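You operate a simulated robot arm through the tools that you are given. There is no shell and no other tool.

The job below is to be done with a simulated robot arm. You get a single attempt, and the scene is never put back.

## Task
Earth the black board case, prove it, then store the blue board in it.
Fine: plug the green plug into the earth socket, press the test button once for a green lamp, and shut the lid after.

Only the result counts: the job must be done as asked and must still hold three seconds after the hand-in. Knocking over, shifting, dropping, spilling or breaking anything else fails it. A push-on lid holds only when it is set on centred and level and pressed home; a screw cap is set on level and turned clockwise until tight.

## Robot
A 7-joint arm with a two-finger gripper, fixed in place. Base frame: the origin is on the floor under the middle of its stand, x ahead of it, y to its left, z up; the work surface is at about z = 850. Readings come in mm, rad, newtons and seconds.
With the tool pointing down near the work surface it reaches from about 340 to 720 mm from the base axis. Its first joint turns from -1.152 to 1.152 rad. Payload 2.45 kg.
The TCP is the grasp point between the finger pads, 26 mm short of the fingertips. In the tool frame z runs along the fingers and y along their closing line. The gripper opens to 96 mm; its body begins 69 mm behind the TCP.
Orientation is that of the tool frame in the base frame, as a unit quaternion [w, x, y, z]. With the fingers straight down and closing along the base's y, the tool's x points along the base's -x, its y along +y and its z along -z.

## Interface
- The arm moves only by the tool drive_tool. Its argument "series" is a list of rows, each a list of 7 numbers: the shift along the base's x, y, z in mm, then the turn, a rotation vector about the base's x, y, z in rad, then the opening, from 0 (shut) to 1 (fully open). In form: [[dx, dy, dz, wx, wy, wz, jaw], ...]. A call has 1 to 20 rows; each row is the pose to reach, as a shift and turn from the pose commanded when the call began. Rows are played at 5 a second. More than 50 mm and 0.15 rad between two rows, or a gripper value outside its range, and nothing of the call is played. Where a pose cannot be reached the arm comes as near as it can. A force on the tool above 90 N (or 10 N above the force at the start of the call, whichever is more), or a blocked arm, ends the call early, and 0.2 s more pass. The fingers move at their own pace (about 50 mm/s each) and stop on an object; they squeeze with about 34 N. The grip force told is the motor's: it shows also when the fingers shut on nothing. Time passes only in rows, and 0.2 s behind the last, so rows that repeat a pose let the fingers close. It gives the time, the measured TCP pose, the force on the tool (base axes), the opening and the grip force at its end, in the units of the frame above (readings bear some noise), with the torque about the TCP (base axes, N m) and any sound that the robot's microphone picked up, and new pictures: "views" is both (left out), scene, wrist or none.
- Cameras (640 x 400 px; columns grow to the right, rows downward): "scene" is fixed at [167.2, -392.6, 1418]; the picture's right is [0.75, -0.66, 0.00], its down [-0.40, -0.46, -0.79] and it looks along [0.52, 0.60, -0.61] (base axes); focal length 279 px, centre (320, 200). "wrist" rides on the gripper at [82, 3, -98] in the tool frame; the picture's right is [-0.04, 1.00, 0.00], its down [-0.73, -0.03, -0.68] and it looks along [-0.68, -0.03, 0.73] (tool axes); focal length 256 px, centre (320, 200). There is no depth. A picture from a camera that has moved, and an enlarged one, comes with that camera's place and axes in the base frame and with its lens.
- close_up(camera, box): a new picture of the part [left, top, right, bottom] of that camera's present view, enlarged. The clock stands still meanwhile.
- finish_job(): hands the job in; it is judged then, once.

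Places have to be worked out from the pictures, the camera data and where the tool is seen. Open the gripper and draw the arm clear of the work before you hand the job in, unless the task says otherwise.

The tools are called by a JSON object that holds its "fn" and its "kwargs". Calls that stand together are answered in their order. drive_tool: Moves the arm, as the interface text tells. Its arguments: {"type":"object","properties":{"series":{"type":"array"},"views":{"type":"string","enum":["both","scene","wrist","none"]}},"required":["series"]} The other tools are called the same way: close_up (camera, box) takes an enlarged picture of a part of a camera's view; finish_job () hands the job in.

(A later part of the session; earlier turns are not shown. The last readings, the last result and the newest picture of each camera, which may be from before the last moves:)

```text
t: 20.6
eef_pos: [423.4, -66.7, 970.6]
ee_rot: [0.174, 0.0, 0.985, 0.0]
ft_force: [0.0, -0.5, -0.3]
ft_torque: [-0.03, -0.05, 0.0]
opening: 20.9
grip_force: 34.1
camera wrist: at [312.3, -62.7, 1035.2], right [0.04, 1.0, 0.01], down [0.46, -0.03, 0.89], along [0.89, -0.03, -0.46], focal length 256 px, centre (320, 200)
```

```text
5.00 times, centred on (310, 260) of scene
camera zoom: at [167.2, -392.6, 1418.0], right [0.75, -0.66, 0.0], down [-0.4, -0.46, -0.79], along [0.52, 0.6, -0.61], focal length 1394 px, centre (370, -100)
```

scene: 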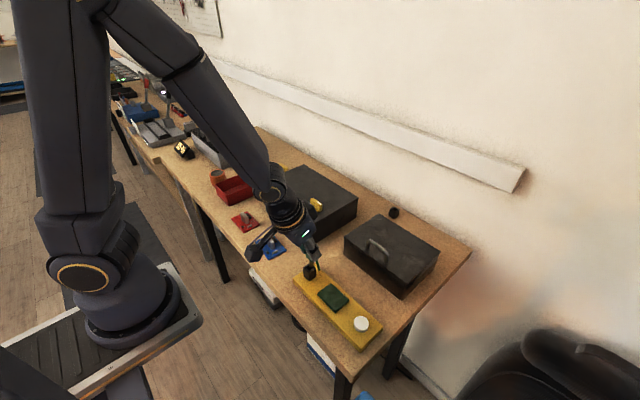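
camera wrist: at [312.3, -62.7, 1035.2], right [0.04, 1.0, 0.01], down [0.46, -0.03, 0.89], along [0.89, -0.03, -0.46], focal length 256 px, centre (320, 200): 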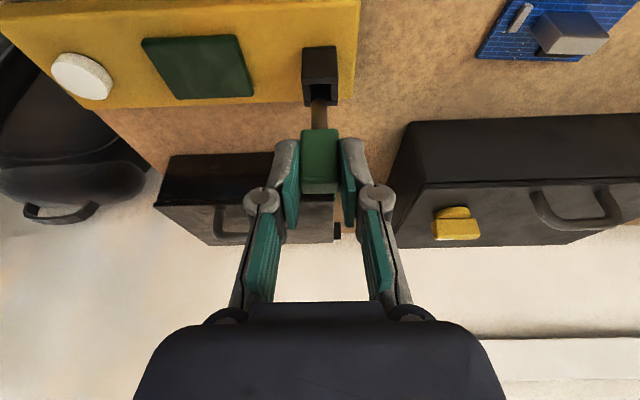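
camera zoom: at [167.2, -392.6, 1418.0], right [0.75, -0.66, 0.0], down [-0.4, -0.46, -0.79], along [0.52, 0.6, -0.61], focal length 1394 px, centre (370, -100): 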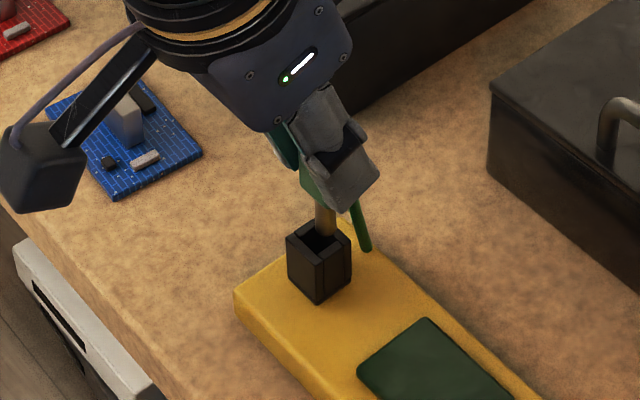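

The prong hovers close above the socket opening. I'll take a tighter scene zoom to judge the x alignment.

{"fn": "close_up", "kwargs": {"camera": "scene", "box": [295, 250, 325, 282]}}

{"fn": "close_up", "kwargs": {"camera": "wrist", "box": [290, 60, 350, 140]}}

```text
12.50 times, centred on (310, 266) of scene
camera zoom: at [167.2, -392.6, 1418.0], right [0.75, -0.66, 0.0], down [-0.4, -0.46, -0.79], along [0.52, 0.6, -0.61], focal length 3485 px, centre (445, -625)
```

zoom: 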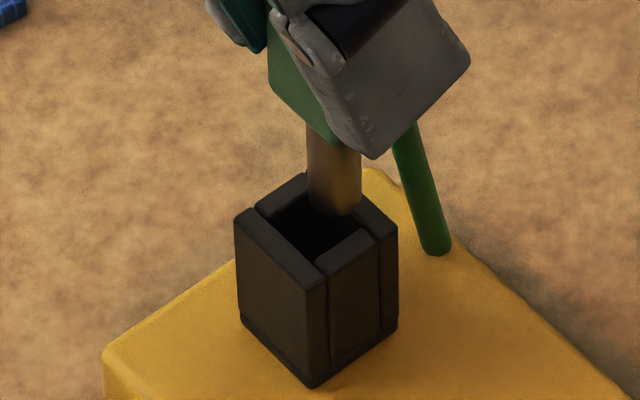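

```text
5.00 times, centred on (320, 100) of wrist
camera zoom: at [312.3, -62.7, 1035.2], right [0.04, 1.0, 0.01], down [0.46, -0.03, 0.89], along [0.89, -0.03, -0.46], focal length 1280 px, centre (320, 700)
```

zoom: 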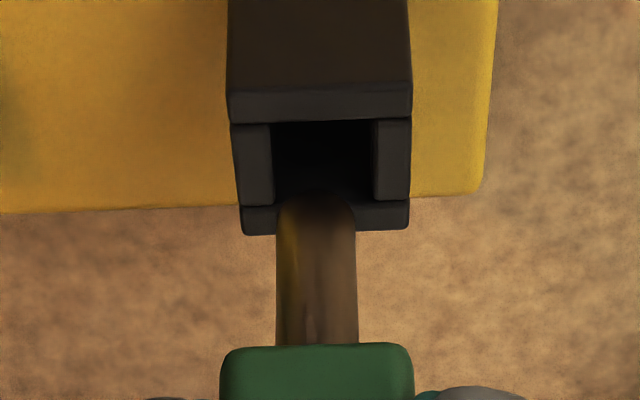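

The tight scene zoom shows the prong about 3.5 mm too far in +x and about 0.8 mm too far in -y relative to the socket's hole. I'll correct by (-3.4, +0.8), lower a little and look again.

{"fn": "drive_tool", "kwargs": {"series": [[-2, 0.5, 0, 0, 0, 0, 0], [-3.4, 0.8, -2, 0, 0, 0, 0], [-3.4, 0.8, -3, 0, 0, 0, 0]], "views": "wrist"}}

{"fn": "close_up", "kwargs": {"camera": "scene", "box": [295, 250, 325, 282]}}

{"fn": "close_up", "kwargs": {"camera": "wrist", "box": [290, 60, 350, 140]}}

```text
t: 21.4
eef_pos: [419.6, -64.9, 968.4]
ee_rot: [0.175, 0.0, 0.985, 0.0]
ft_force: [-0.6, 0.2, 0.0]
ft_torque: [-0.01, 0.0, -0.02]
opening: 20.5
grip_force: 33.5
camera wrist: at [308.7, -61.6, 1033.3], right [0.04, 1.0, 0.01], down [0.46, -0.03, 0.89], along [0.89, -0.03, -0.46], focal length 256 px, centre (320, 200)
```

wrist: 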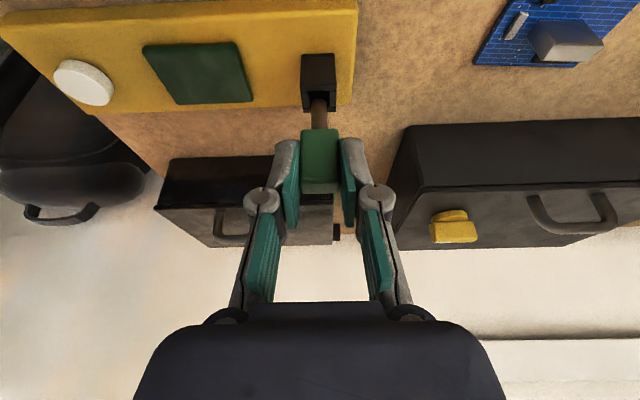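

```text
12.50 times, centred on (310, 266) of scene
camera zoom: at [167.2, -392.6, 1418.0], right [0.75, -0.66, 0.0], down [-0.4, -0.46, -0.79], along [0.52, 0.6, -0.61], focal length 3485 px, centre (445, -625)
```

zoom: 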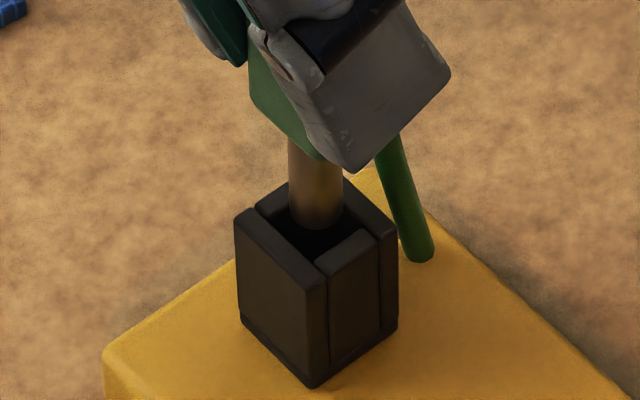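

```text
5.00 times, centred on (320, 100) of wrist
camera zoom: at [308.7, -61.6, 1033.3], right [0.04, 1.0, 0.01], down [0.46, -0.03, 0.89], along [0.89, -0.03, -0.46], focal length 1280 px, centre (320, 700)
```

zoom: 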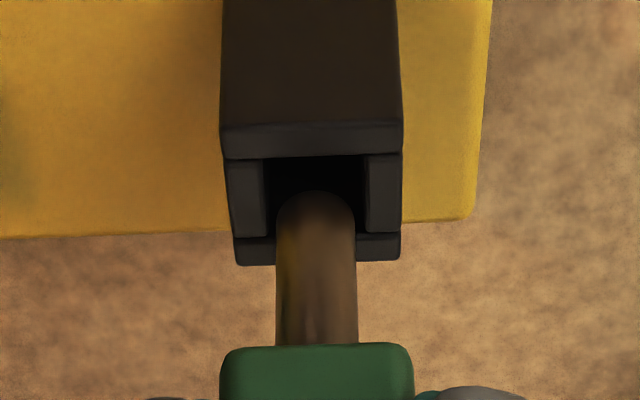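

Now the prong is centred over the hole in both views (offset under 0.3 mm). I'll lower about 10 mm gently and check the force.

{"fn": "drive_tool", "kwargs": {"series": [[0, 0, -3, 0, 0, 0, 0], [0, 0, -6, 0, 0, 0, 0], [0, 0, -9, 0, 0, 0, 0], [0, 0, -11, 0, 0, 0, 0], [0, 0, -11, 0, 0, 0, 0]], "views": "wrist"}}

{"fn": "close_up", "kwargs": {"camera": "scene", "box": [295, 250, 325, 282]}}

{"fn": "close_up", "kwargs": {"camera": "wrist", "box": [290, 60, 350, 140]}}

```text
t: 22.6
eef_pos: [419.8, -64.3, 958.0]
ee_rot: [0.174, 0.0, 0.985, 0.001]
ft_force: [-0.1, -0.1, -0.3]
ft_torque: [0.02, 0.0, 0.02]
opening: 20.6
grip_force: 34.6
camera wrist: at [308.9, -61.6, 1022.1], right [0.04, 1.0, 0.01], down [0.46, -0.03, 0.89], along [0.89, -0.03, -0.46], focal length 256 px, centre (320, 200)
```

wrist: 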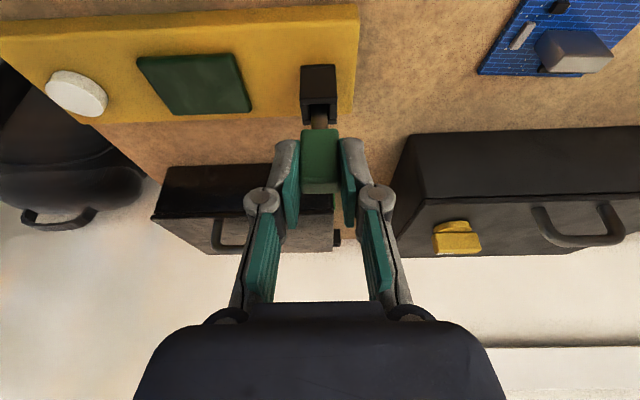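

```text
12.50 times, centred on (310, 266) of scene
camera zoom: at [167.2, -392.6, 1418.0], right [0.75, -0.66, 0.0], down [-0.4, -0.46, -0.79], along [0.52, 0.6, -0.61], focal length 3485 px, centre (445, -625)
```

zoom: 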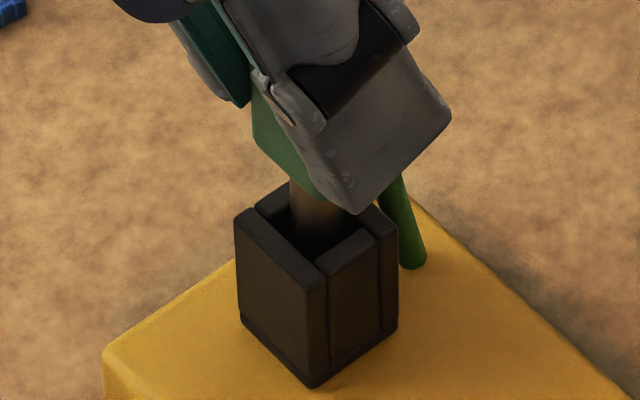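

```text
5.00 times, centred on (320, 100) of wrist
camera zoom: at [308.9, -61.6, 1022.1], right [0.04, 1.0, 0.01], down [0.46, -0.03, 0.89], along [0.89, -0.03, -0.46], focal length 1280 px, centre (320, 700)
```

zoom: 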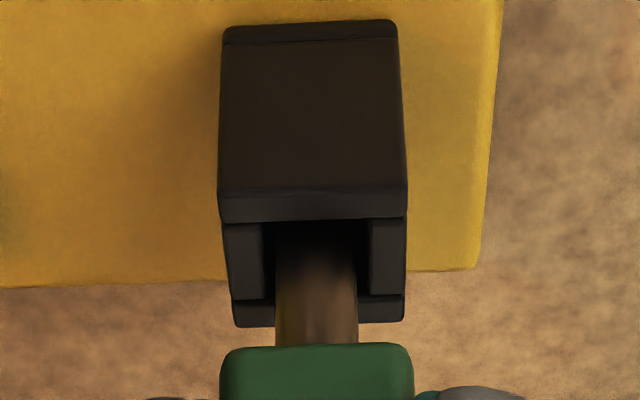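

The prong is entering the hole freely with no force. I continue down about 22 mm.

{"fn": "drive_tool", "kwargs": {"series": [[0, 0, -5, 0, 0, 0, 0], [0, 0, -10, 0, 0, 0, 0], [0, 0, -15, 0, 0, 0, 0], [0, 0, -19, 0, 0, 0, 0], [0, 0, -22, 0, 0, 0, 0], [0, 0, -22, 0, 0, 0, 0]], "views": "wrist"}}

{"fn": "close_up", "kwargs": {"camera": "scene", "box": [295, 250, 325, 282]}}

{"fn": "close_up", "kwargs": {"camera": "wrist", "box": [290, 60, 350, 140]}}

```text
t: 24.0
eef_pos: [420.5, -66.4, 936.5]
ee_rot: [0.177, -0.001, 0.984, -0.001]
ft_force: [2.5, 4.5, 22.7]
ft_torque: [0.28, -0.26, 0.02]
opening: 20.7
grip_force: 33.9
camera wrist: at [309.3, -62.4, 1000.2], right [0.04, 1.0, 0.01], down [0.45, -0.03, 0.89], along [0.89, -0.03, -0.45], focal length 256 px, centre (320, 200)
```

wrist: 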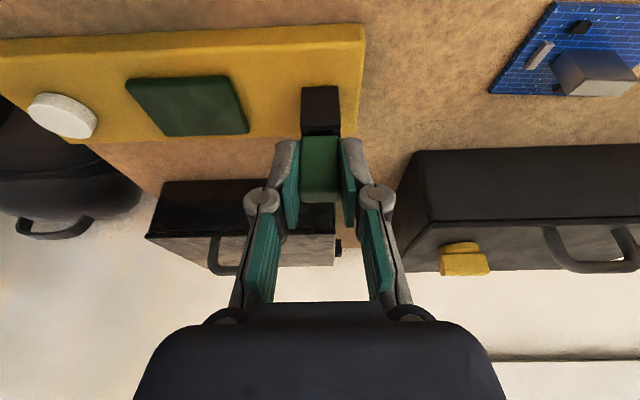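

```text
12.50 times, centred on (310, 266) of scene
camera zoom: at [167.0, -392.4, 1418.1], right [0.75, -0.66, 0.0], down [-0.4, -0.46, -0.79], along [0.52, 0.6, -0.61], focal length 3485 px, centre (445, -625)
```

zoom: 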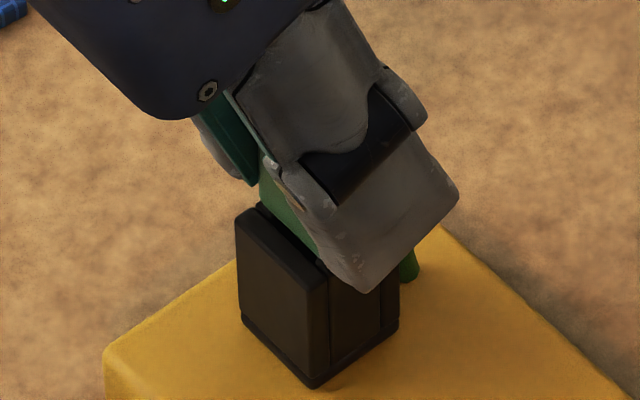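

```text
5.00 times, centred on (320, 100) of wrist
camera zoom: at [309.3, -62.4, 1000.2], right [0.04, 1.0, 0.01], down [0.45, -0.03, 0.89], along [0.89, -0.03, -0.45], focal length 1280 px, centre (320, 700)
```

zoom: 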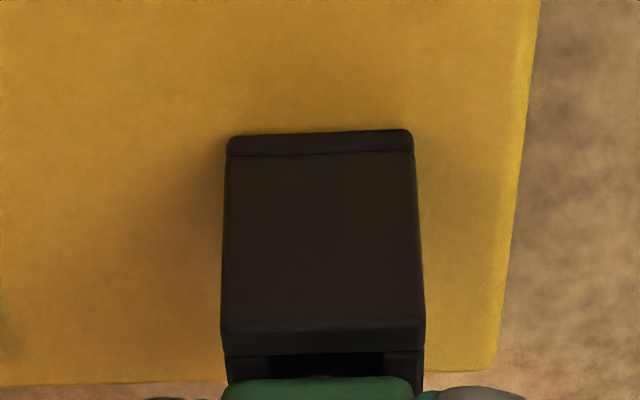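

Force rose to about 23 N and the plug moved up slightly in the hand, so it is at or near the bottom. I'll take the same zoom as at the original grasp to compare the seating gap.

{"fn": "close_up", "kwargs": {"camera": "wrist", "box": [230, 110, 410, 222]}}

{"fn": "close_up", "kwargs": {"camera": "wrist", "box": [280, 80, 360, 160]}}

```text
3.56 times, centred on (320, 166) of wrist
camera zoom: at [309.3, -62.4, 1000.2], right [0.04, 1.0, 0.01], down [0.45, -0.03, 0.89], along [0.89, -0.03, -0.45], focal length 910 px, centre (320, 321)
```

zoom: 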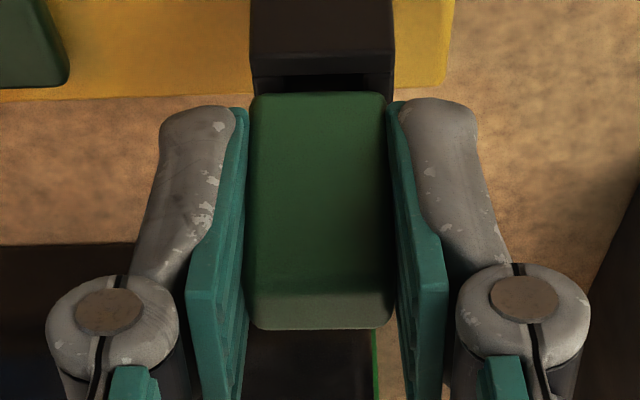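

```text
5.00 times, centred on (320, 120) of wrist
camera zoom: at [309.3, -62.4, 1000.2], right [0.04, 1.0, 0.01], down [0.45, -0.03, 0.89], along [0.89, -0.03, -0.45], focal length 1280 px, centre (320, 600)
```

zoom: 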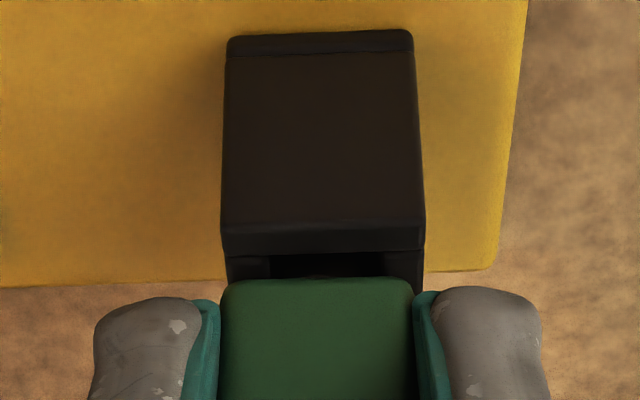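

The gap between green body and socket rim is now the same as it was in the original holder, so the plug looks seated. I'll press another 3 mm to confirm that it has bottomed out.

{"fn": "drive_tool", "kwargs": {"series": [[0, 0, -1.5, 0, 0, 0, 0], [0, 0, -3, 0, 0, 0, 0], [0, 0, -3, 0, 0, 0, 0]], "views": "wrist"}}

{"fn": "close_up", "kwargs": {"camera": "wrist", "box": [280, 80, 360, 160]}}

{"fn": "close_up", "kwargs": {"camera": "scene", "box": [295, 250, 325, 282]}}

```text
t: 24.8
eef_pos: [420.0, -66.1, 932.7]
ee_rot: [0.174, 0.001, 0.985, 0.0]
ft_force: [3.2, 0.5, 21.7]
ft_torque: [0.01, -0.22, -0.06]
opening: 20.8
grip_force: 34.3
camera wrist: at [309.0, -62.1, 997.2], right [0.04, 1.0, 0.01], down [0.46, -0.03, 0.89], along [0.89, -0.03, -0.46], focal length 256 px, centre (320, 200)
```

wrist: 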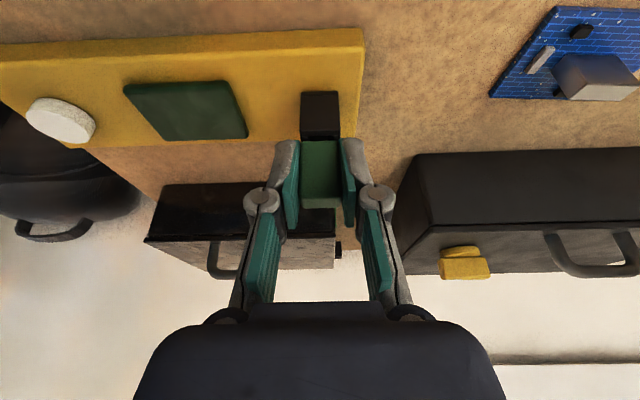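

```text
5.00 times, centred on (320, 120) of wrist
camera zoom: at [309.0, -62.1, 997.2], right [0.04, 1.0, 0.01], down [0.46, -0.03, 0.89], along [0.89, -0.03, -0.46], focal length 1280 px, centre (320, 600)
```

zoom: 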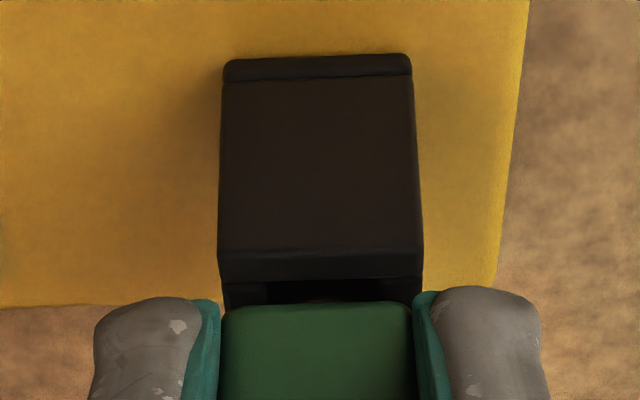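

```text
12.50 times, centred on (310, 266) of scene
camera zoom: at [167.0, -392.5, 1418.1], right [0.75, -0.66, 0.0], down [-0.4, -0.46, -0.79], along [0.52, 0.6, -0.61], focal length 3485 px, centre (445, -625)
```

zoom: 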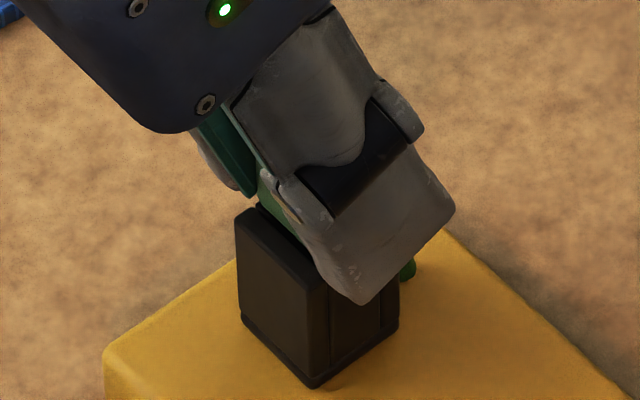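

The plug did not move further (slip force about 22 N), so it seems bottomed. I release it, rise straight up, and look at it.

{"fn": "drive_tool", "kwargs": {"series": [[0, 0, 0.5, 0, 0, 0, 0.3], [0, 0, 1, 0, 0, 0, 0.5], [0, 0, 1, 0, 0, 0, 0.5], [0, 0, 20, 0, 0, 0, 0.5], [0, 0, 50, 0, 0, 0, 0.5], [0, 0, 80, 0, 0, 0, 0.5], [0, 0, 80, 0, 0, 0, 0.5]], "views": "both"}}

{"fn": "close_up", "kwargs": {"camera": "scene", "box": [280, 230, 400, 345]}}

{"fn": "close_up", "kwargs": {"camera": "scene", "box": [295, 250, 325, 282]}}

```text
t: 26.4
eef_pos: [420.0, -66.0, 1013.4]
ee_rot: [0.174, 0.0, 0.985, 0.0]
ft_force: [0.1, 0.4, 0.4]
ft_torque: [0.01, 0.04, 0.01]
opening: 47.9
grip_force: 0.1
camera wrist: at [309.5, -62.1, 1077.4], right [0.04, 1.0, 0.01], down [0.46, -0.03, 0.89], along [0.89, -0.03, -0.46], focal length 256 px, centre (320, 200)
```

scene: 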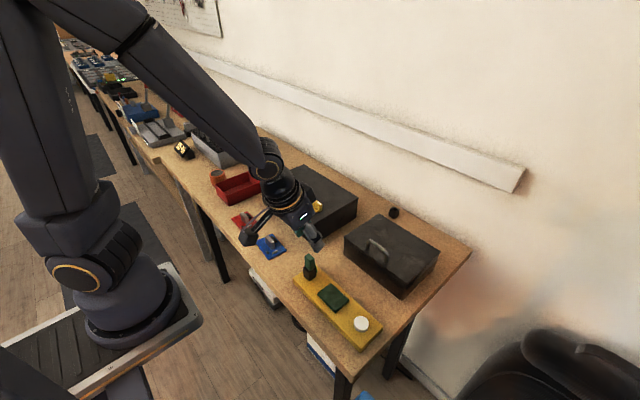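
wrist: 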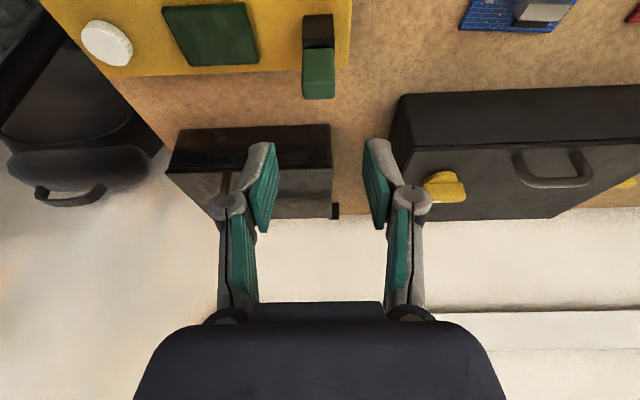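

```text
3.48 times, centred on (340, 288) of scene
camera zoom: at [167.2, -392.6, 1418.0], right [0.75, -0.66, 0.0], down [-0.4, -0.46, -0.79], along [0.52, 0.6, -0.61], focal length 970 px, centre (250, -104)
```

zoom: 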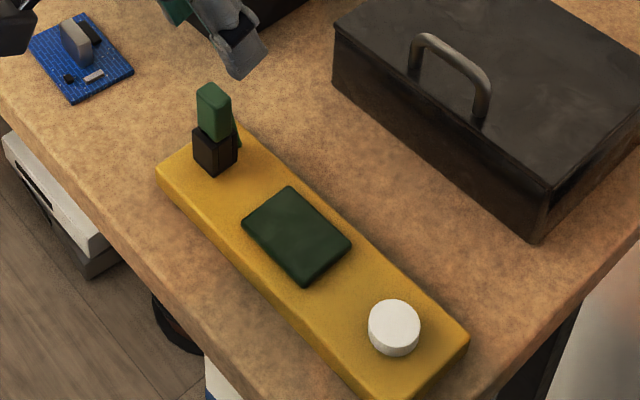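

```text
12.50 times, centred on (310, 266) of scene
camera zoom: at [167.2, -392.6, 1418.0], right [0.75, -0.66, 0.0], down [-0.4, -0.46, -0.79], along [0.52, 0.6, -0.61], focal length 3485 px, centre (445, -625)
```

zoom: 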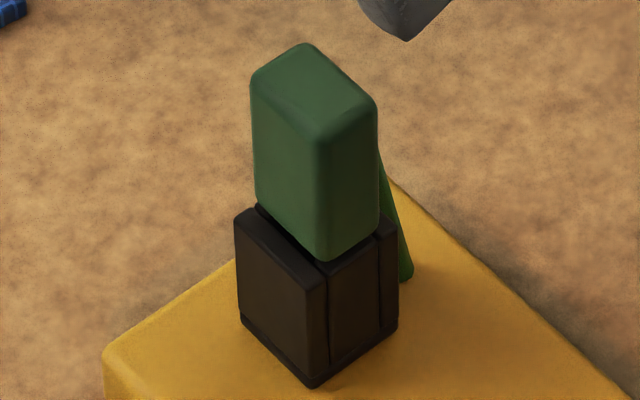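

The plug now stands in the panel socket looking just as it did in its holder. To be sure it is home, I'll bring the tool upright with fingers closed above the plug and press down on its top gently.

{"fn": "drive_tool", "kwargs": {"series": [[0, 0, 10, 0, 0.09, 0, 0.3], [3, 0, 10, 0, 0.18, 0, 0.1], [6, 0, 10, 0, 0.27, 0, 0], [9, 0, 5, 0, 0.35, 0, 0], [9, 0, 0, 0, 0.35, 0, 0], [9, 0, -20, 0, 0.35, 0, 0], [9, 0, -30, 0, 0.35, 0, 0], [9, 0, -30, 0, 0.35, 0, 0]], "views": "both"}}

{"fn": "close_up", "kwargs": {"camera": "scene", "box": [290, 220, 330, 280]}}

{"fn": "close_up", "kwargs": {"camera": "wrist", "box": [260, 80, 380, 200]}}

```text
t: 28.2
eef_pos: [428.0, -64.9, 981.5]
ee_rot: [0.0, 0.0, 1.0, 0.0]
ft_force: [0.6, -0.4, 0.6]
ft_torque: [0.0, 0.02, -0.03]
opening: 0.0
grip_force: 28.5
camera wrist: at [346.1, -61.1, 1080.7], right [0.04, 1.0, 0.0], down [0.73, -0.03, 0.68], along [0.68, -0.03, -0.73], focal length 256 px, centre (320, 200)
```

scene: 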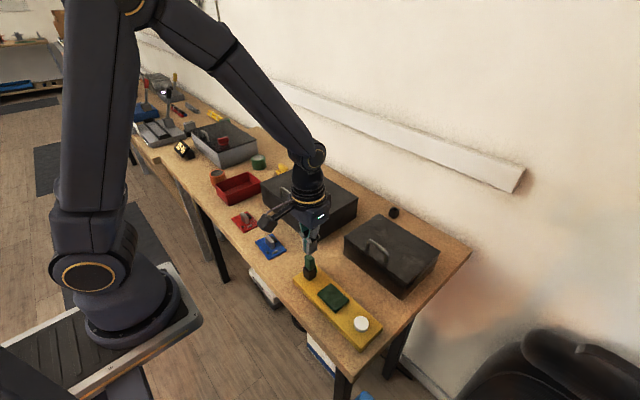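
wrist: 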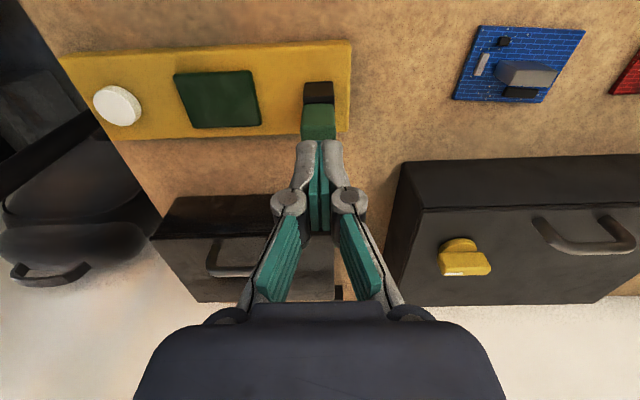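

```text
6.67 times, centred on (310, 250) of scene
camera zoom: at [167.2, -392.6, 1418.0], right [0.75, -0.66, 0.0], down [-0.4, -0.46, -0.79], along [0.52, 0.6, -0.61], focal length 1859 px, centre (387, -133)
```

zoom: 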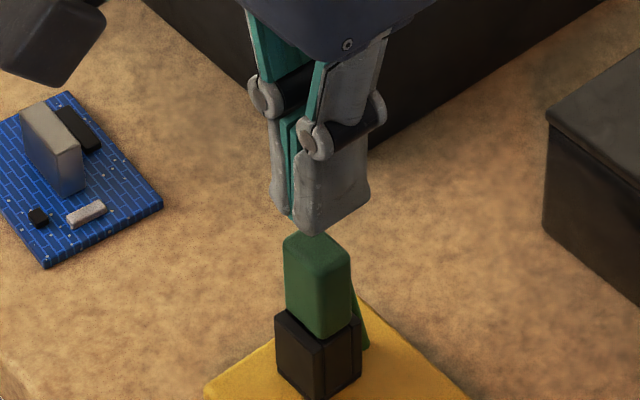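

```text
3.33 times, centred on (320, 140) of wrist
camera zoom: at [346.1, -61.1, 1080.7], right [0.04, 1.0, 0.0], down [0.73, -0.03, 0.68], along [0.68, -0.03, -0.73], focal length 853 px, centre (320, 400)
```

zoom: 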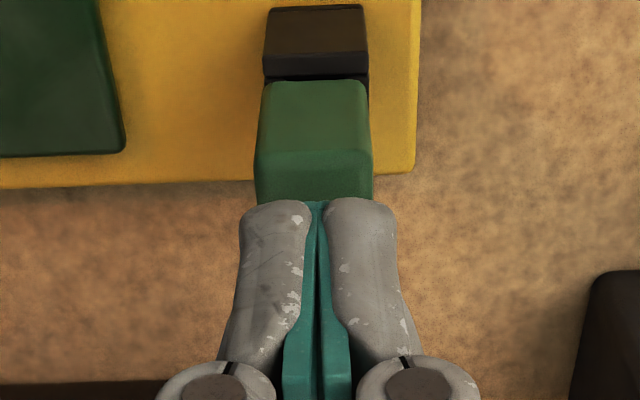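

Closed fingertips are right above the plug. I lower in small steps to contact and read the force.

{"fn": "drive_tool", "kwargs": {"series": [[1, -0.5, -5, 0, 0, 0, 0], [1, -0.5, -9, 0, 0, 0, 0], [1, -0.5, -12, 0, 0, 0, 0], [1, -0.5, -12, 0, 0, 0, 0]], "views": "none"}}

{"fn": "close_up", "kwargs": {"camera": "scene", "box": [290, 220, 330, 280]}}

```text
t: 29.2
eef_pos: [428.6, -65.3, 970.5]
ee_rot: [0.0, 0.0, 1.0, 0.001]
ft_force: [0.0, -0.4, -1.0]
ft_torque: [-0.01, 0.01, 0.01]
opening: 0.1
grip_force: 27.9
```

```text
6.67 times, centred on (310, 250) of scene
camera zoom: at [167.2, -392.6, 1418.0], right [0.75, -0.66, 0.0], down [-0.4, -0.46, -0.79], along [0.52, 0.6, -0.61], focal length 1859 px, centre (387, -133)
```

zoom: 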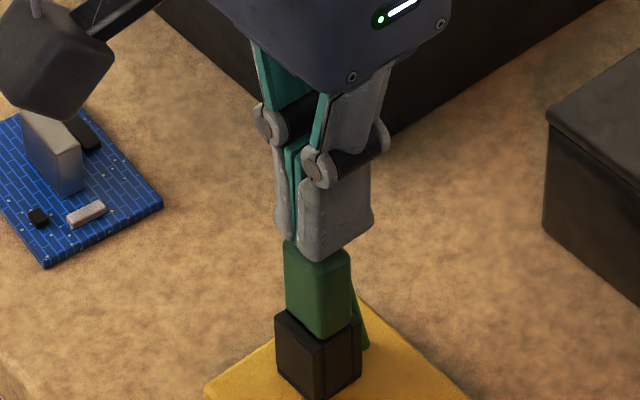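

Very close to contact, no force yet. I continue down in 1–2 mm steps.

{"fn": "drive_tool", "kwargs": {"series": [[0, 0, -2, 0, 0, 0, 0], [0, 0, -3, 0, 0, 0, 0], [0, 0, -4, 0, 0, 0, 0], [0, 0, -5, 0, 0, 0, 0], [0, 0, -5, 0, 0, 0, 0]], "views": "none"}}

{"fn": "close_up", "kwargs": {"camera": "scene", "box": [290, 220, 330, 280]}}

```text
t: 30.4
eef_pos: [429.9, -65.8, 966.1]
ee_rot: [0.0, -0.001, 1.0, 0.0]
ft_force: [-0.4, -0.4, -0.1]
ft_torque: [-0.01, 0.01, -0.01]
opening: 0.0
grip_force: 29.0
```

```text
6.67 times, centred on (310, 250) of scene
camera zoom: at [167.2, -392.6, 1418.0], right [0.75, -0.66, 0.0], down [-0.4, -0.46, -0.79], along [0.52, 0.6, -0.61], focal length 1859 px, centre (387, -133)
```

zoom: 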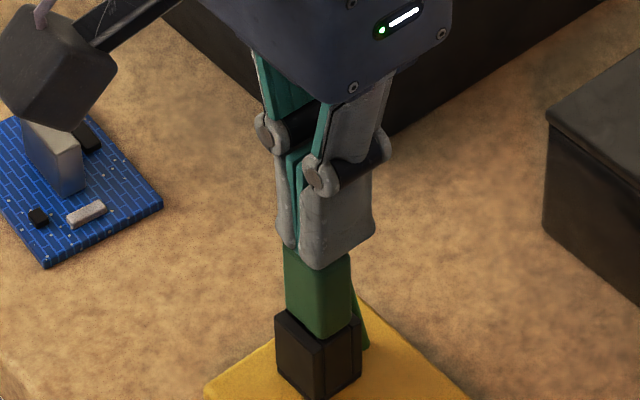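

Still no contact force. Continuing down.

{"fn": "drive_tool", "kwargs": {"series": [[0, 0, -1.5, 0, 0, 0, 0], [0, 0, -3, 0, 0, 0, 0], [0, 0, -4.5, 0, 0, 0, 0], [0, 0, -4.5, 0, 0, 0, 0]], "views": "none"}}

{"fn": "close_up", "kwargs": {"camera": "scene", "box": [290, 220, 330, 280]}}

```text
t: 31.4
eef_pos: [431.1, -66.7, 964.0]
ee_rot: [0.003, 0.0, 1.0, -0.001]
ft_force: [-3.7, -0.2, 63.4]
ft_torque: [-0.03, 0.67, 0.0]
opening: 6.3
grip_force: 28.5
```

```text
6.67 times, centred on (310, 250) of scene
camera zoom: at [166.2, -392.4, 1418.2], right [0.75, -0.66, 0.0], down [-0.4, -0.46, -0.79], along [0.52, 0.6, -0.61], focal length 1859 px, centre (387, -133)
```

zoom: 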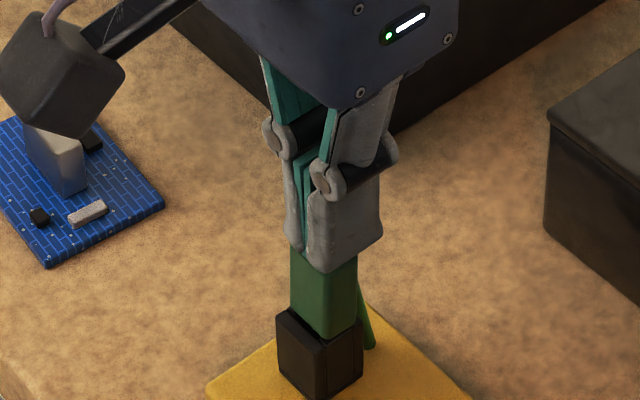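

63 N on top and the plug did not move, so it is home. I back off straight up and then go above the white test button at about (425, -228).

{"fn": "drive_tool", "kwargs": {"series": [[0, 0, 10, 0, 0, 0, 0], [0, 0, 35, 0, 0, 0, 0], [0, 0, 60, 0, 0, 0, 0], [0, -40, 65, 0, 0, 0, 0], [-2, -80, 65, 0, 0, 0, 0], [-3, -120, 60, 0, 0, 0, 0], [-4, -155, 40, 0, 0, 0, 0], [-4, -162, 20, 0, 0, 0, 0], [-4, -162, 20, 0, 0, 0, 0]], "views": "both"}}

{"fn": "close_up", "kwargs": {"camera": "wrist", "box": [240, 60, 480, 220]}}

{"fn": "close_up", "kwargs": {"camera": "scene", "box": [290, 240, 400, 350]}}

```text
t: 33.4
eef_pos: [423.5, -227.3, 980.7]
ee_rot: [0.0, 0.0, 1.0, -0.001]
ft_force: [-0.3, -0.8, 0.2]
ft_torque: [0.01, 0.04, -0.05]
opening: 0.0
grip_force: 28.4
camera wrist: at [341.7, -225.2, 1078.9], right [0.04, 1.0, 0.0], down [0.73, -0.03, 0.68], along [0.68, -0.03, -0.73], focal length 256 px, centre (320, 200)
```

scene: 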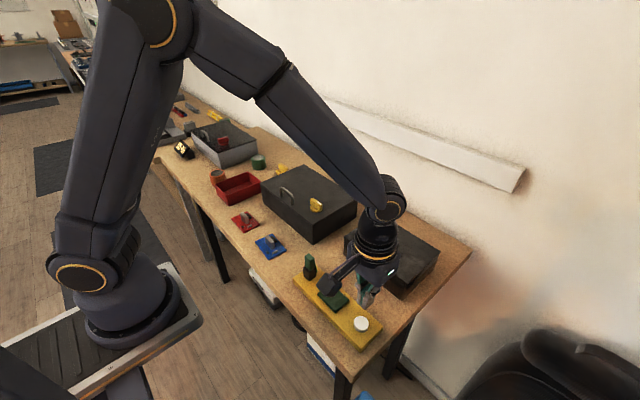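
wrist: 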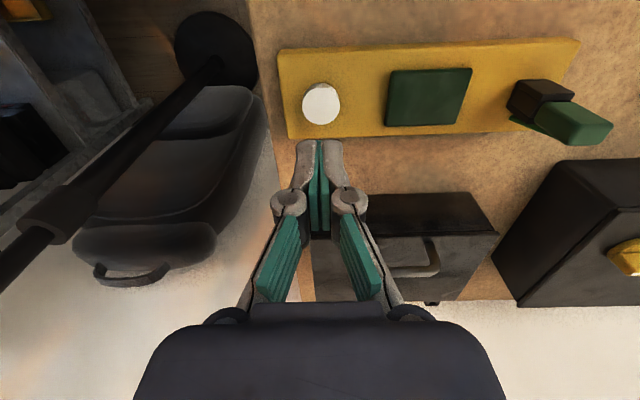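

```text
2.50 times, centred on (360, 140) of wrist
camera zoom: at [341.7, -225.2, 1078.9], right [0.04, 1.0, 0.0], down [0.73, -0.03, 0.68], along [0.68, -0.03, -0.73], focal length 640 px, centre (220, 350)
```

zoom: 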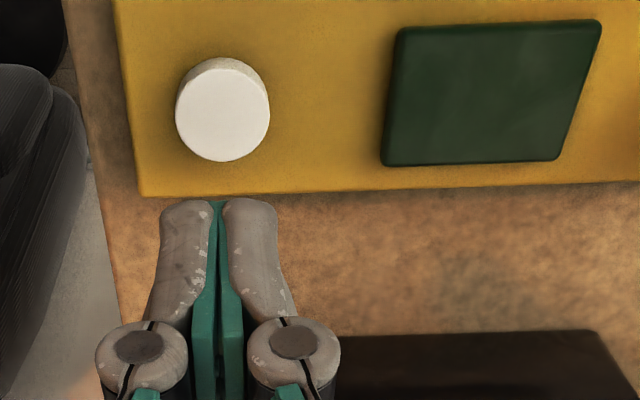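

```text
3.64 times, centred on (345, 295) of scene
camera zoom: at [167.2, -392.6, 1418.0], right [0.75, -0.66, 0.0], down [-0.4, -0.46, -0.79], along [0.52, 0.6, -0.61], focal length 1014 px, centre (229, -146)
```

zoom: 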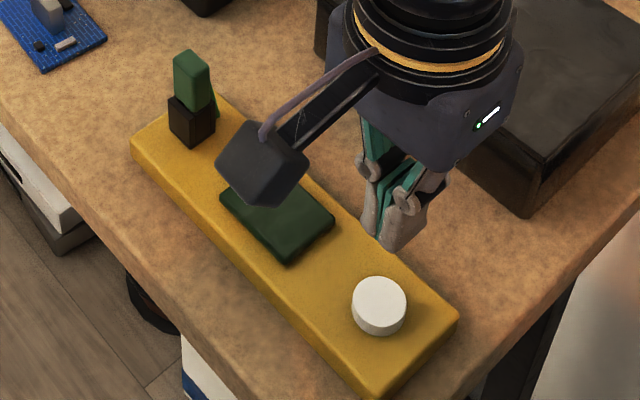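

The button top is about (425, -228, z≈880). I lower to just above it first.

{"fn": "drive_tool", "kwargs": {"series": [[1.5, -0.8, -20, 0, 0, 0, 0], [1.5, -0.8, -45, 0, 0, 0, 0], [1.5, -0.8, -62, 0, 0, 0, 0], [1.5, -0.8, -62, 0, 0, 0, 0]], "views": "both"}}

{"fn": "close_up", "kwargs": {"camera": "wrist", "box": [240, 80, 400, 200]}}

{"fn": "close_up", "kwargs": {"camera": "scene", "box": [330, 280, 390, 350]}}

```text
t: 34.4
eef_pos: [426.2, -229.3, 918.8]
ee_rot: [0.0, 0.0, 1.0, 0.0]
ft_force: [0.7, 0.6, 0.4]
ft_torque: [-0.01, 0.0, 0.0]
opening: 0.1
grip_force: 28.1
camera wrist: at [343.7, -225.6, 1017.3], right [0.04, 1.0, 0.0], down [0.73, -0.03, 0.68], along [0.68, -0.03, -0.73], focal length 256 px, centre (320, 200)
```

scene: 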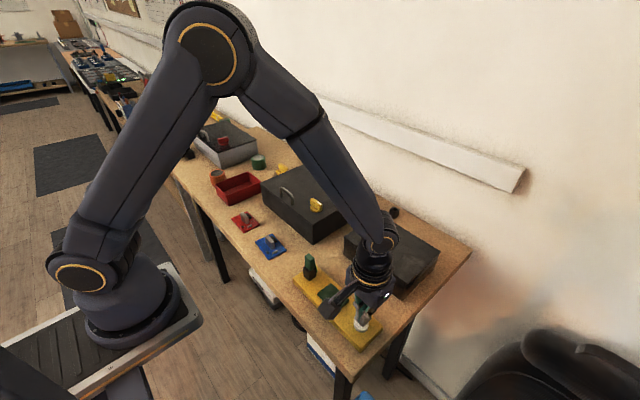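
wrist: 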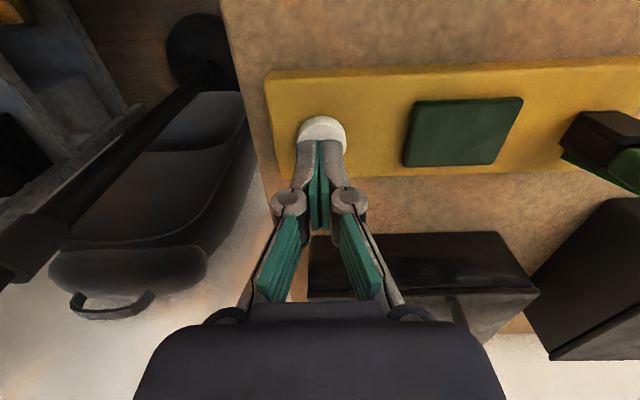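

```text
3.33 times, centred on (320, 140) of wrist
camera zoom: at [343.7, -225.6, 1017.3], right [0.04, 1.0, 0.0], down [0.73, -0.03, 0.68], along [0.68, -0.03, -0.73], focal length 853 px, centre (320, 400)
```

zoom: 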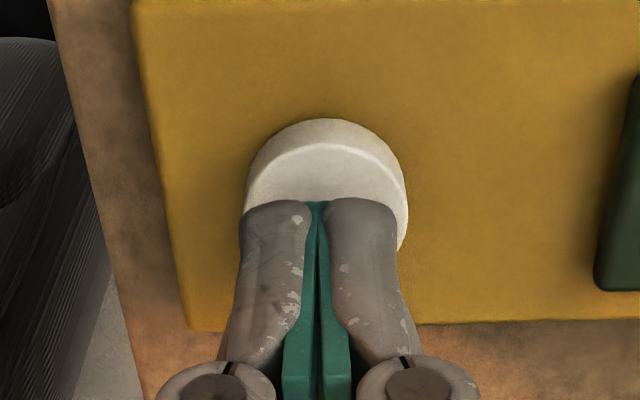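

```text
5.71 times, centred on (360, 315) of scene
camera zoom: at [167.2, -392.6, 1418.0], right [0.75, -0.66, 0.0], down [-0.4, -0.46, -0.79], along [0.52, 0.6, -0.61], focal length 1593 px, centre (91, -457)
```

zoom: 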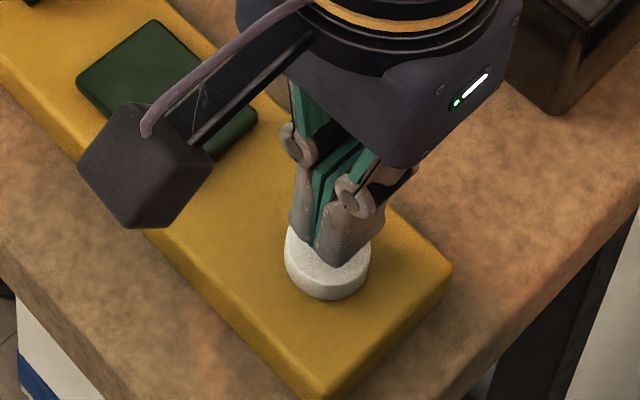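

Fingertips are over the button, about 10 mm above. I lower 8 mm and check for contact.

{"fn": "drive_tool", "kwargs": {"series": [[0, 0, -4, 0, 0, 0, 0], [0, 0, -8, 0, 0, 0, 0], [0, 0, -8, 0, 0, 0, 0]], "views": "none"}}

{"fn": "close_up", "kwargs": {"camera": "scene", "box": [310, 270, 390, 350]}}

```text
t: 35.2
eef_pos: [426.9, -229.6, 911.4]
ee_rot: [-0.001, 0.0, 1.0, 0.001]
ft_force: [-0.7, 0.3, 0.1]
ft_torque: [-0.01, 0.01, -0.02]
opening: 0.0
grip_force: 28.1
```

```text
5.00 times, centred on (350, 310) of scene
camera zoom: at [167.2, -392.6, 1418.0], right [0.75, -0.66, 0.0], down [-0.4, -0.46, -0.79], along [0.52, 0.6, -0.61], focal length 1394 px, centre (170, -350)
```

zoom: 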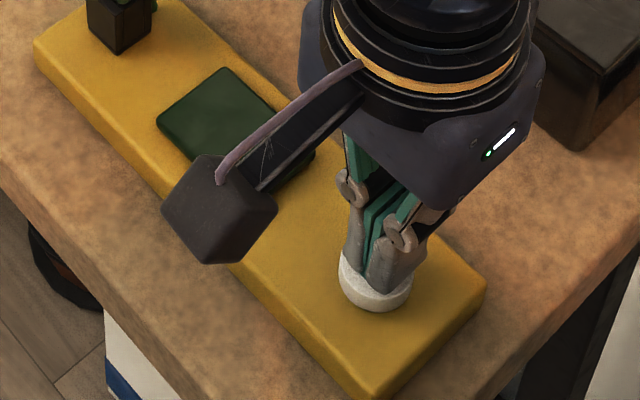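

Still no contact. I press on slowly now, watching force and the lamp.

{"fn": "drive_tool", "kwargs": {"series": [[0, 0, -1.5, 0, 0, 0, 0], [0, 0, -3, 0, 0, 0, 0], [0, 0, -4.5, 0, 0, 0, 0], [0, 0, -6, 0, 0, 0, 0]], "views": "wrist"}}

{"fn": "close_up", "kwargs": {"camera": "scene", "box": [310, 270, 390, 350]}}

```text
t: 36.2
eef_pos: [426.1, -227.4, 905.3]
ee_rot: [-0.001, 0.001, 1.0, 0.0]
ft_force: [0.1, -0.2, 1.4]
ft_torque: [0.02, 0.02, -0.04]
opening: 6.0
grip_force: 28.3
camera wrist: at [344.8, -224.5, 1003.3], right [0.04, 1.0, 0.0], down [0.73, -0.03, 0.68], along [0.68, -0.03, -0.73], focal length 256 px, centre (320, 200)
```

wrist: 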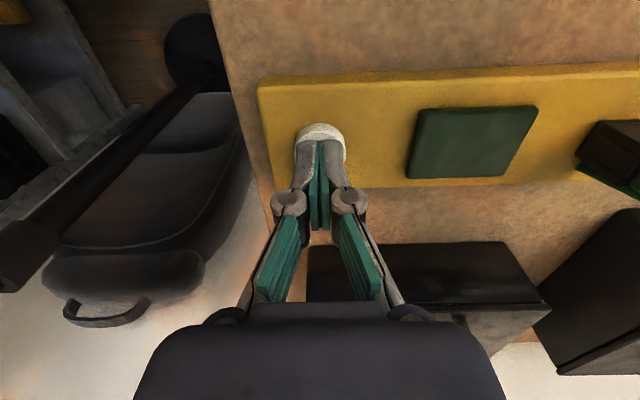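

```text
5.00 times, centred on (350, 310) of scene
camera zoom: at [167.2, -392.6, 1418.0], right [0.75, -0.66, 0.0], down [-0.4, -0.46, -0.79], along [0.52, 0.6, -0.61], focal length 1394 px, centre (170, -350)
```

zoom: 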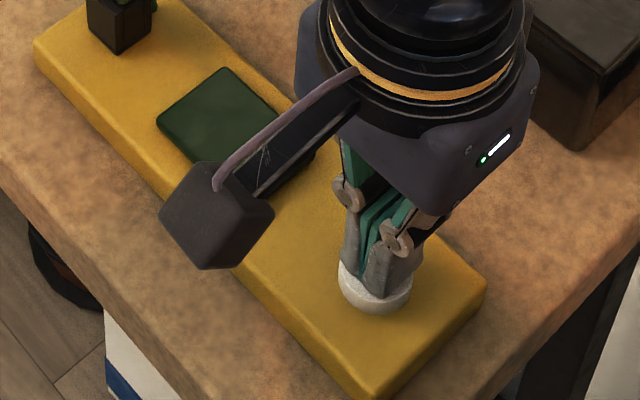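

Light contact (1.4 N). I press further in 1 mm steps.

{"fn": "drive_tool", "kwargs": {"series": [[0, 0, -1, 0, 0, 0, 0], [0, 0, -2, 0, 0, 0, 0], [0, 0, -3, 0, 0, 0, 0]], "views": "wrist"}}

{"fn": "close_up", "kwargs": {"camera": "scene", "box": [310, 270, 390, 350]}}

```text
t: 37.0
eef_pos: [426.6, -227.1, 902.2]
ee_rot: [0.0, 0.0, 1.0, 0.0]
ft_force: [-1.0, -0.4, 3.7]
ft_torque: [-0.02, 0.06, -0.01]
opening: 6.2
grip_force: 28.6
heard: click
camera wrist: at [344.9, -224.3, 1000.9], right [0.04, 1.0, 0.0], down [0.73, -0.03, 0.68], along [0.68, -0.03, -0.73], focal length 256 px, centre (320, 200)
```

wrist: 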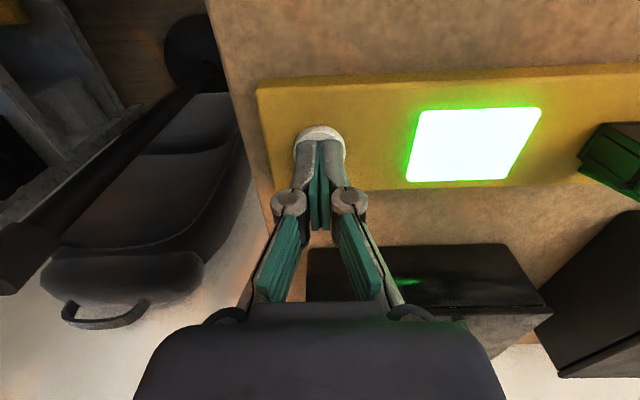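

```text
5.00 times, centred on (350, 310) of scene
camera zoom: at [167.1, -392.5, 1418.0], right [0.75, -0.66, 0.0], down [-0.4, -0.46, -0.79], along [0.52, 0.6, -0.61], focal length 1394 px, centre (170, -350)
```

zoom: 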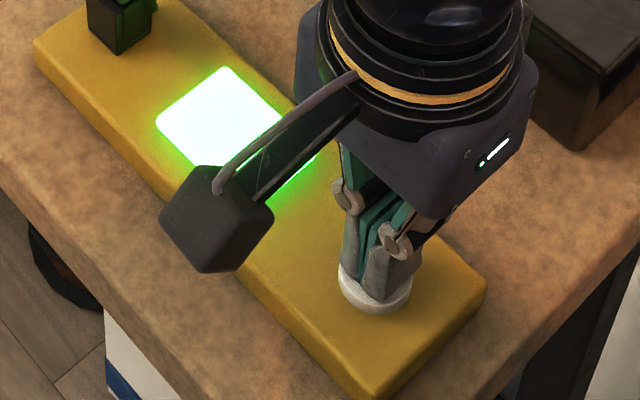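

Click heard and the lamp is lit green. I lift straight off the button and move up to view the small case's handle.

{"fn": "drive_tool", "kwargs": {"series": [[0, 0, 15, 0, 0, 0, 0], [0, 0, 50, 0, 0, 0, 0], [0, 0, 95, 0, 0, 0, 0], [0, 20, 130, 0, 0, 0, 0.2], [0, 50, 150, 0, 0, 0, 0.4], [0, 75, 160, 0, 0, 0, 0.4], [0, 75, 160, 0, 0, 0, 0.4]], "views": "both"}}

{"fn": "close_up", "kwargs": {"camera": "wrist", "box": [180, 40, 480, 240]}}

{"fn": "close_up", "kwargs": {"camera": "scene", "box": [330, 200, 450, 305]}}

```text
t: 38.6
eef_pos: [425.9, -152.5, 1062.6]
ee_rot: [0.0, 0.001, 1.0, 0.0]
ft_force: [-0.2, -0.2, -0.5]
ft_torque: [-0.01, 0.0, -0.02]
opening: 38.5
grip_force: 0.1
camera wrist: at [344.8, -148.6, 1160.9], right [0.04, 1.0, 0.0], down [0.73, -0.03, 0.68], along [0.68, -0.03, -0.73], focal length 256 px, centre (320, 200)
```

scene: 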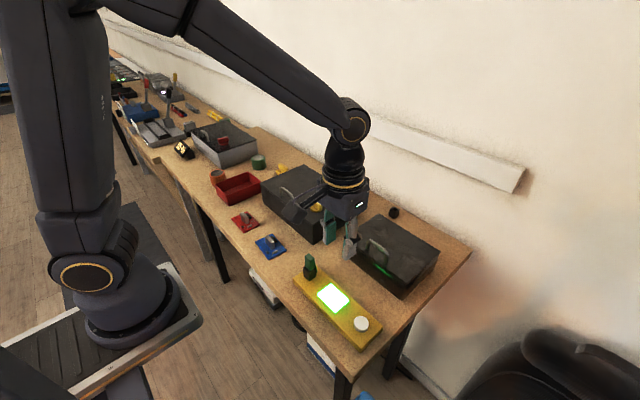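
wrist: 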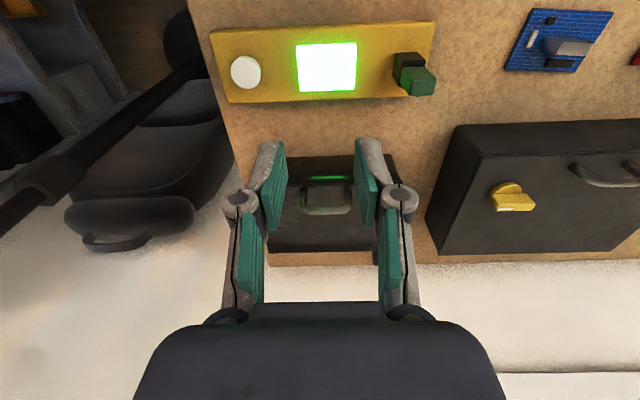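

```text
2.00 times, centred on (330, 140) of wrist
camera zoom: at [344.8, -148.6, 1160.9], right [0.04, 1.0, 0.0], down [0.73, -0.03, 0.68], along [0.68, -0.03, -0.73], focal length 512 px, centre (300, 320)
```

zoom: 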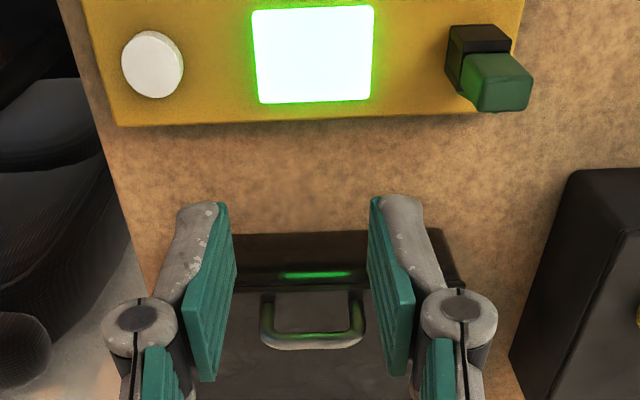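

```text
3.81 times, centred on (390, 252) of scene
camera zoom: at [167.2, -392.6, 1418.0], right [0.75, -0.66, 0.0], down [-0.4, -0.46, -0.79], along [0.52, 0.6, -0.61], focal length 1062 px, centre (53, 0)
```

zoom: 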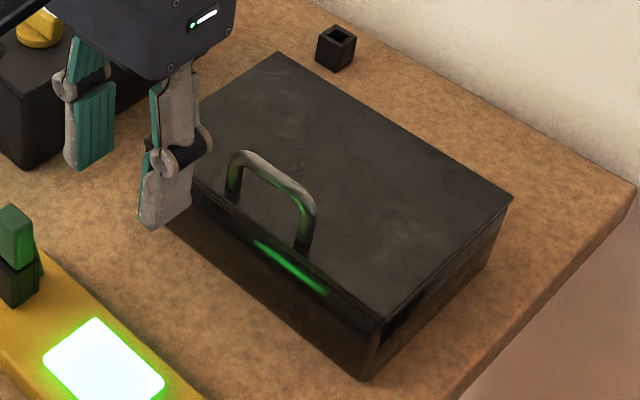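

The lamp stays green. The U-handle's bar runs along y, centred near (552, -150), about 55 mm wide; I'll move above it with the jaws open to about 80 mm to refine its position.

{"fn": "drive_tool", "kwargs": {"series": [[35, 1, 0, 0, 0, 0, 0.6], [75, 2, -5, 0, 0, 0, 0.85], [110, 2, -15, 0, 0, 0, 0.85], [126, 2, -30, 0, 0, 0, 0.85], [126, 2, -42, 0, 0, 0, 0.85], [126, 2, -42, 0, 0, 0, 0.85]], "views": "both"}}

{"fn": "close_up", "kwargs": {"camera": "wrist", "box": [200, 40, 440, 240]}}

{"fn": "close_up", "kwargs": {"camera": "scene", "box": [340, 190, 440, 300]}}

```text
t: 40.0
eef_pos: [553.7, -152.2, 1019.4]
ee_rot: [0.0, -0.001, 1.0, 0.0]
ft_force: [0.2, -0.3, 0.4]
ft_torque: [-0.02, -0.03, 0.01]
opening: 81.5
grip_force: 0.0
camera wrist: at [471.6, -147.5, 1118.7], right [0.04, 1.0, 0.0], down [0.73, -0.03, 0.68], along [0.68, -0.03, -0.73], focal length 256 px, centre (320, 200)
```

scene: 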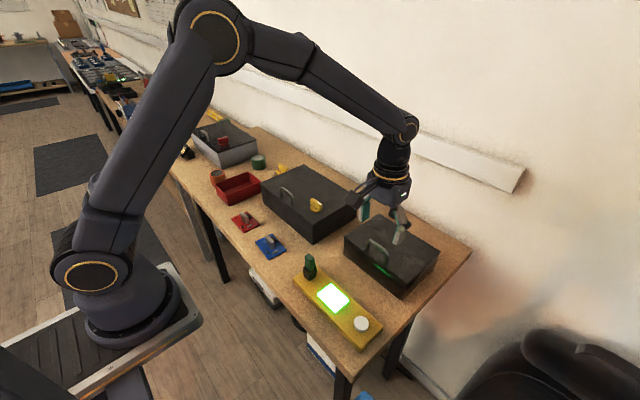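
wrist: 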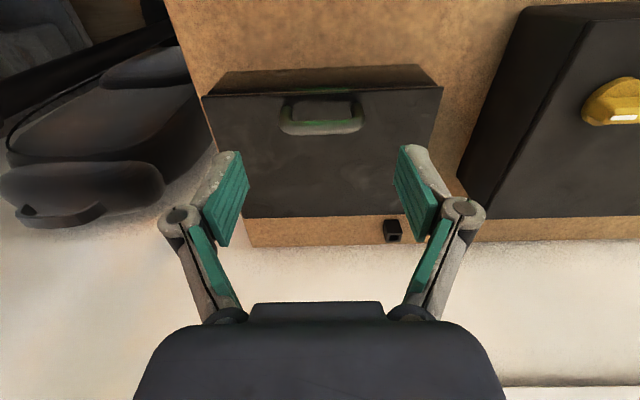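

```text
2.00 times, centred on (320, 140) of wrist
camera zoom: at [471.6, -147.5, 1118.7], right [0.04, 1.0, 0.0], down [0.73, -0.03, 0.68], along [0.68, -0.03, -0.73], focal length 512 px, centre (320, 320)
```

zoom: 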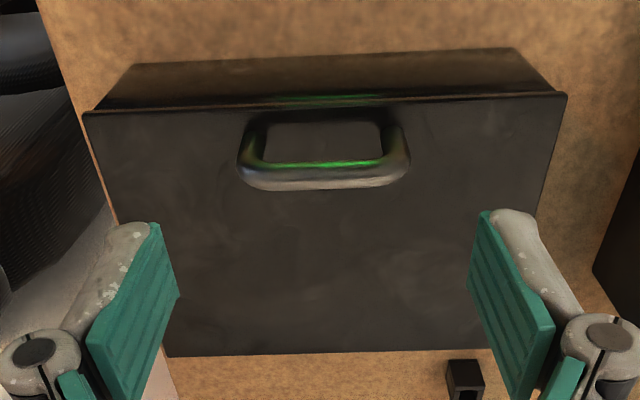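

```text
3.64 times, centred on (390, 245) of scene
camera zoom: at [167.2, -392.6, 1418.0], right [0.75, -0.66, 0.0], down [-0.4, -0.46, -0.79], along [0.52, 0.6, -0.61], focal length 1014 px, centre (66, 36)
```

zoom: 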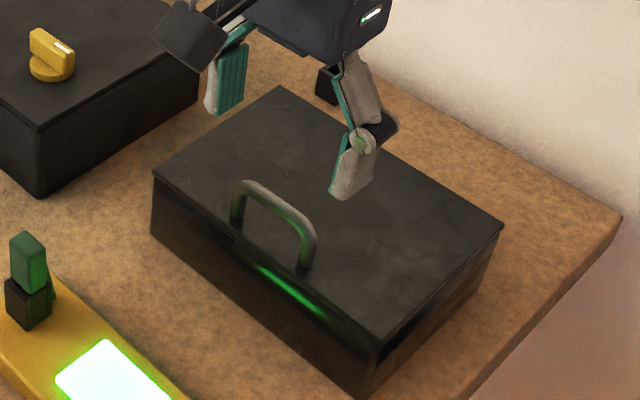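

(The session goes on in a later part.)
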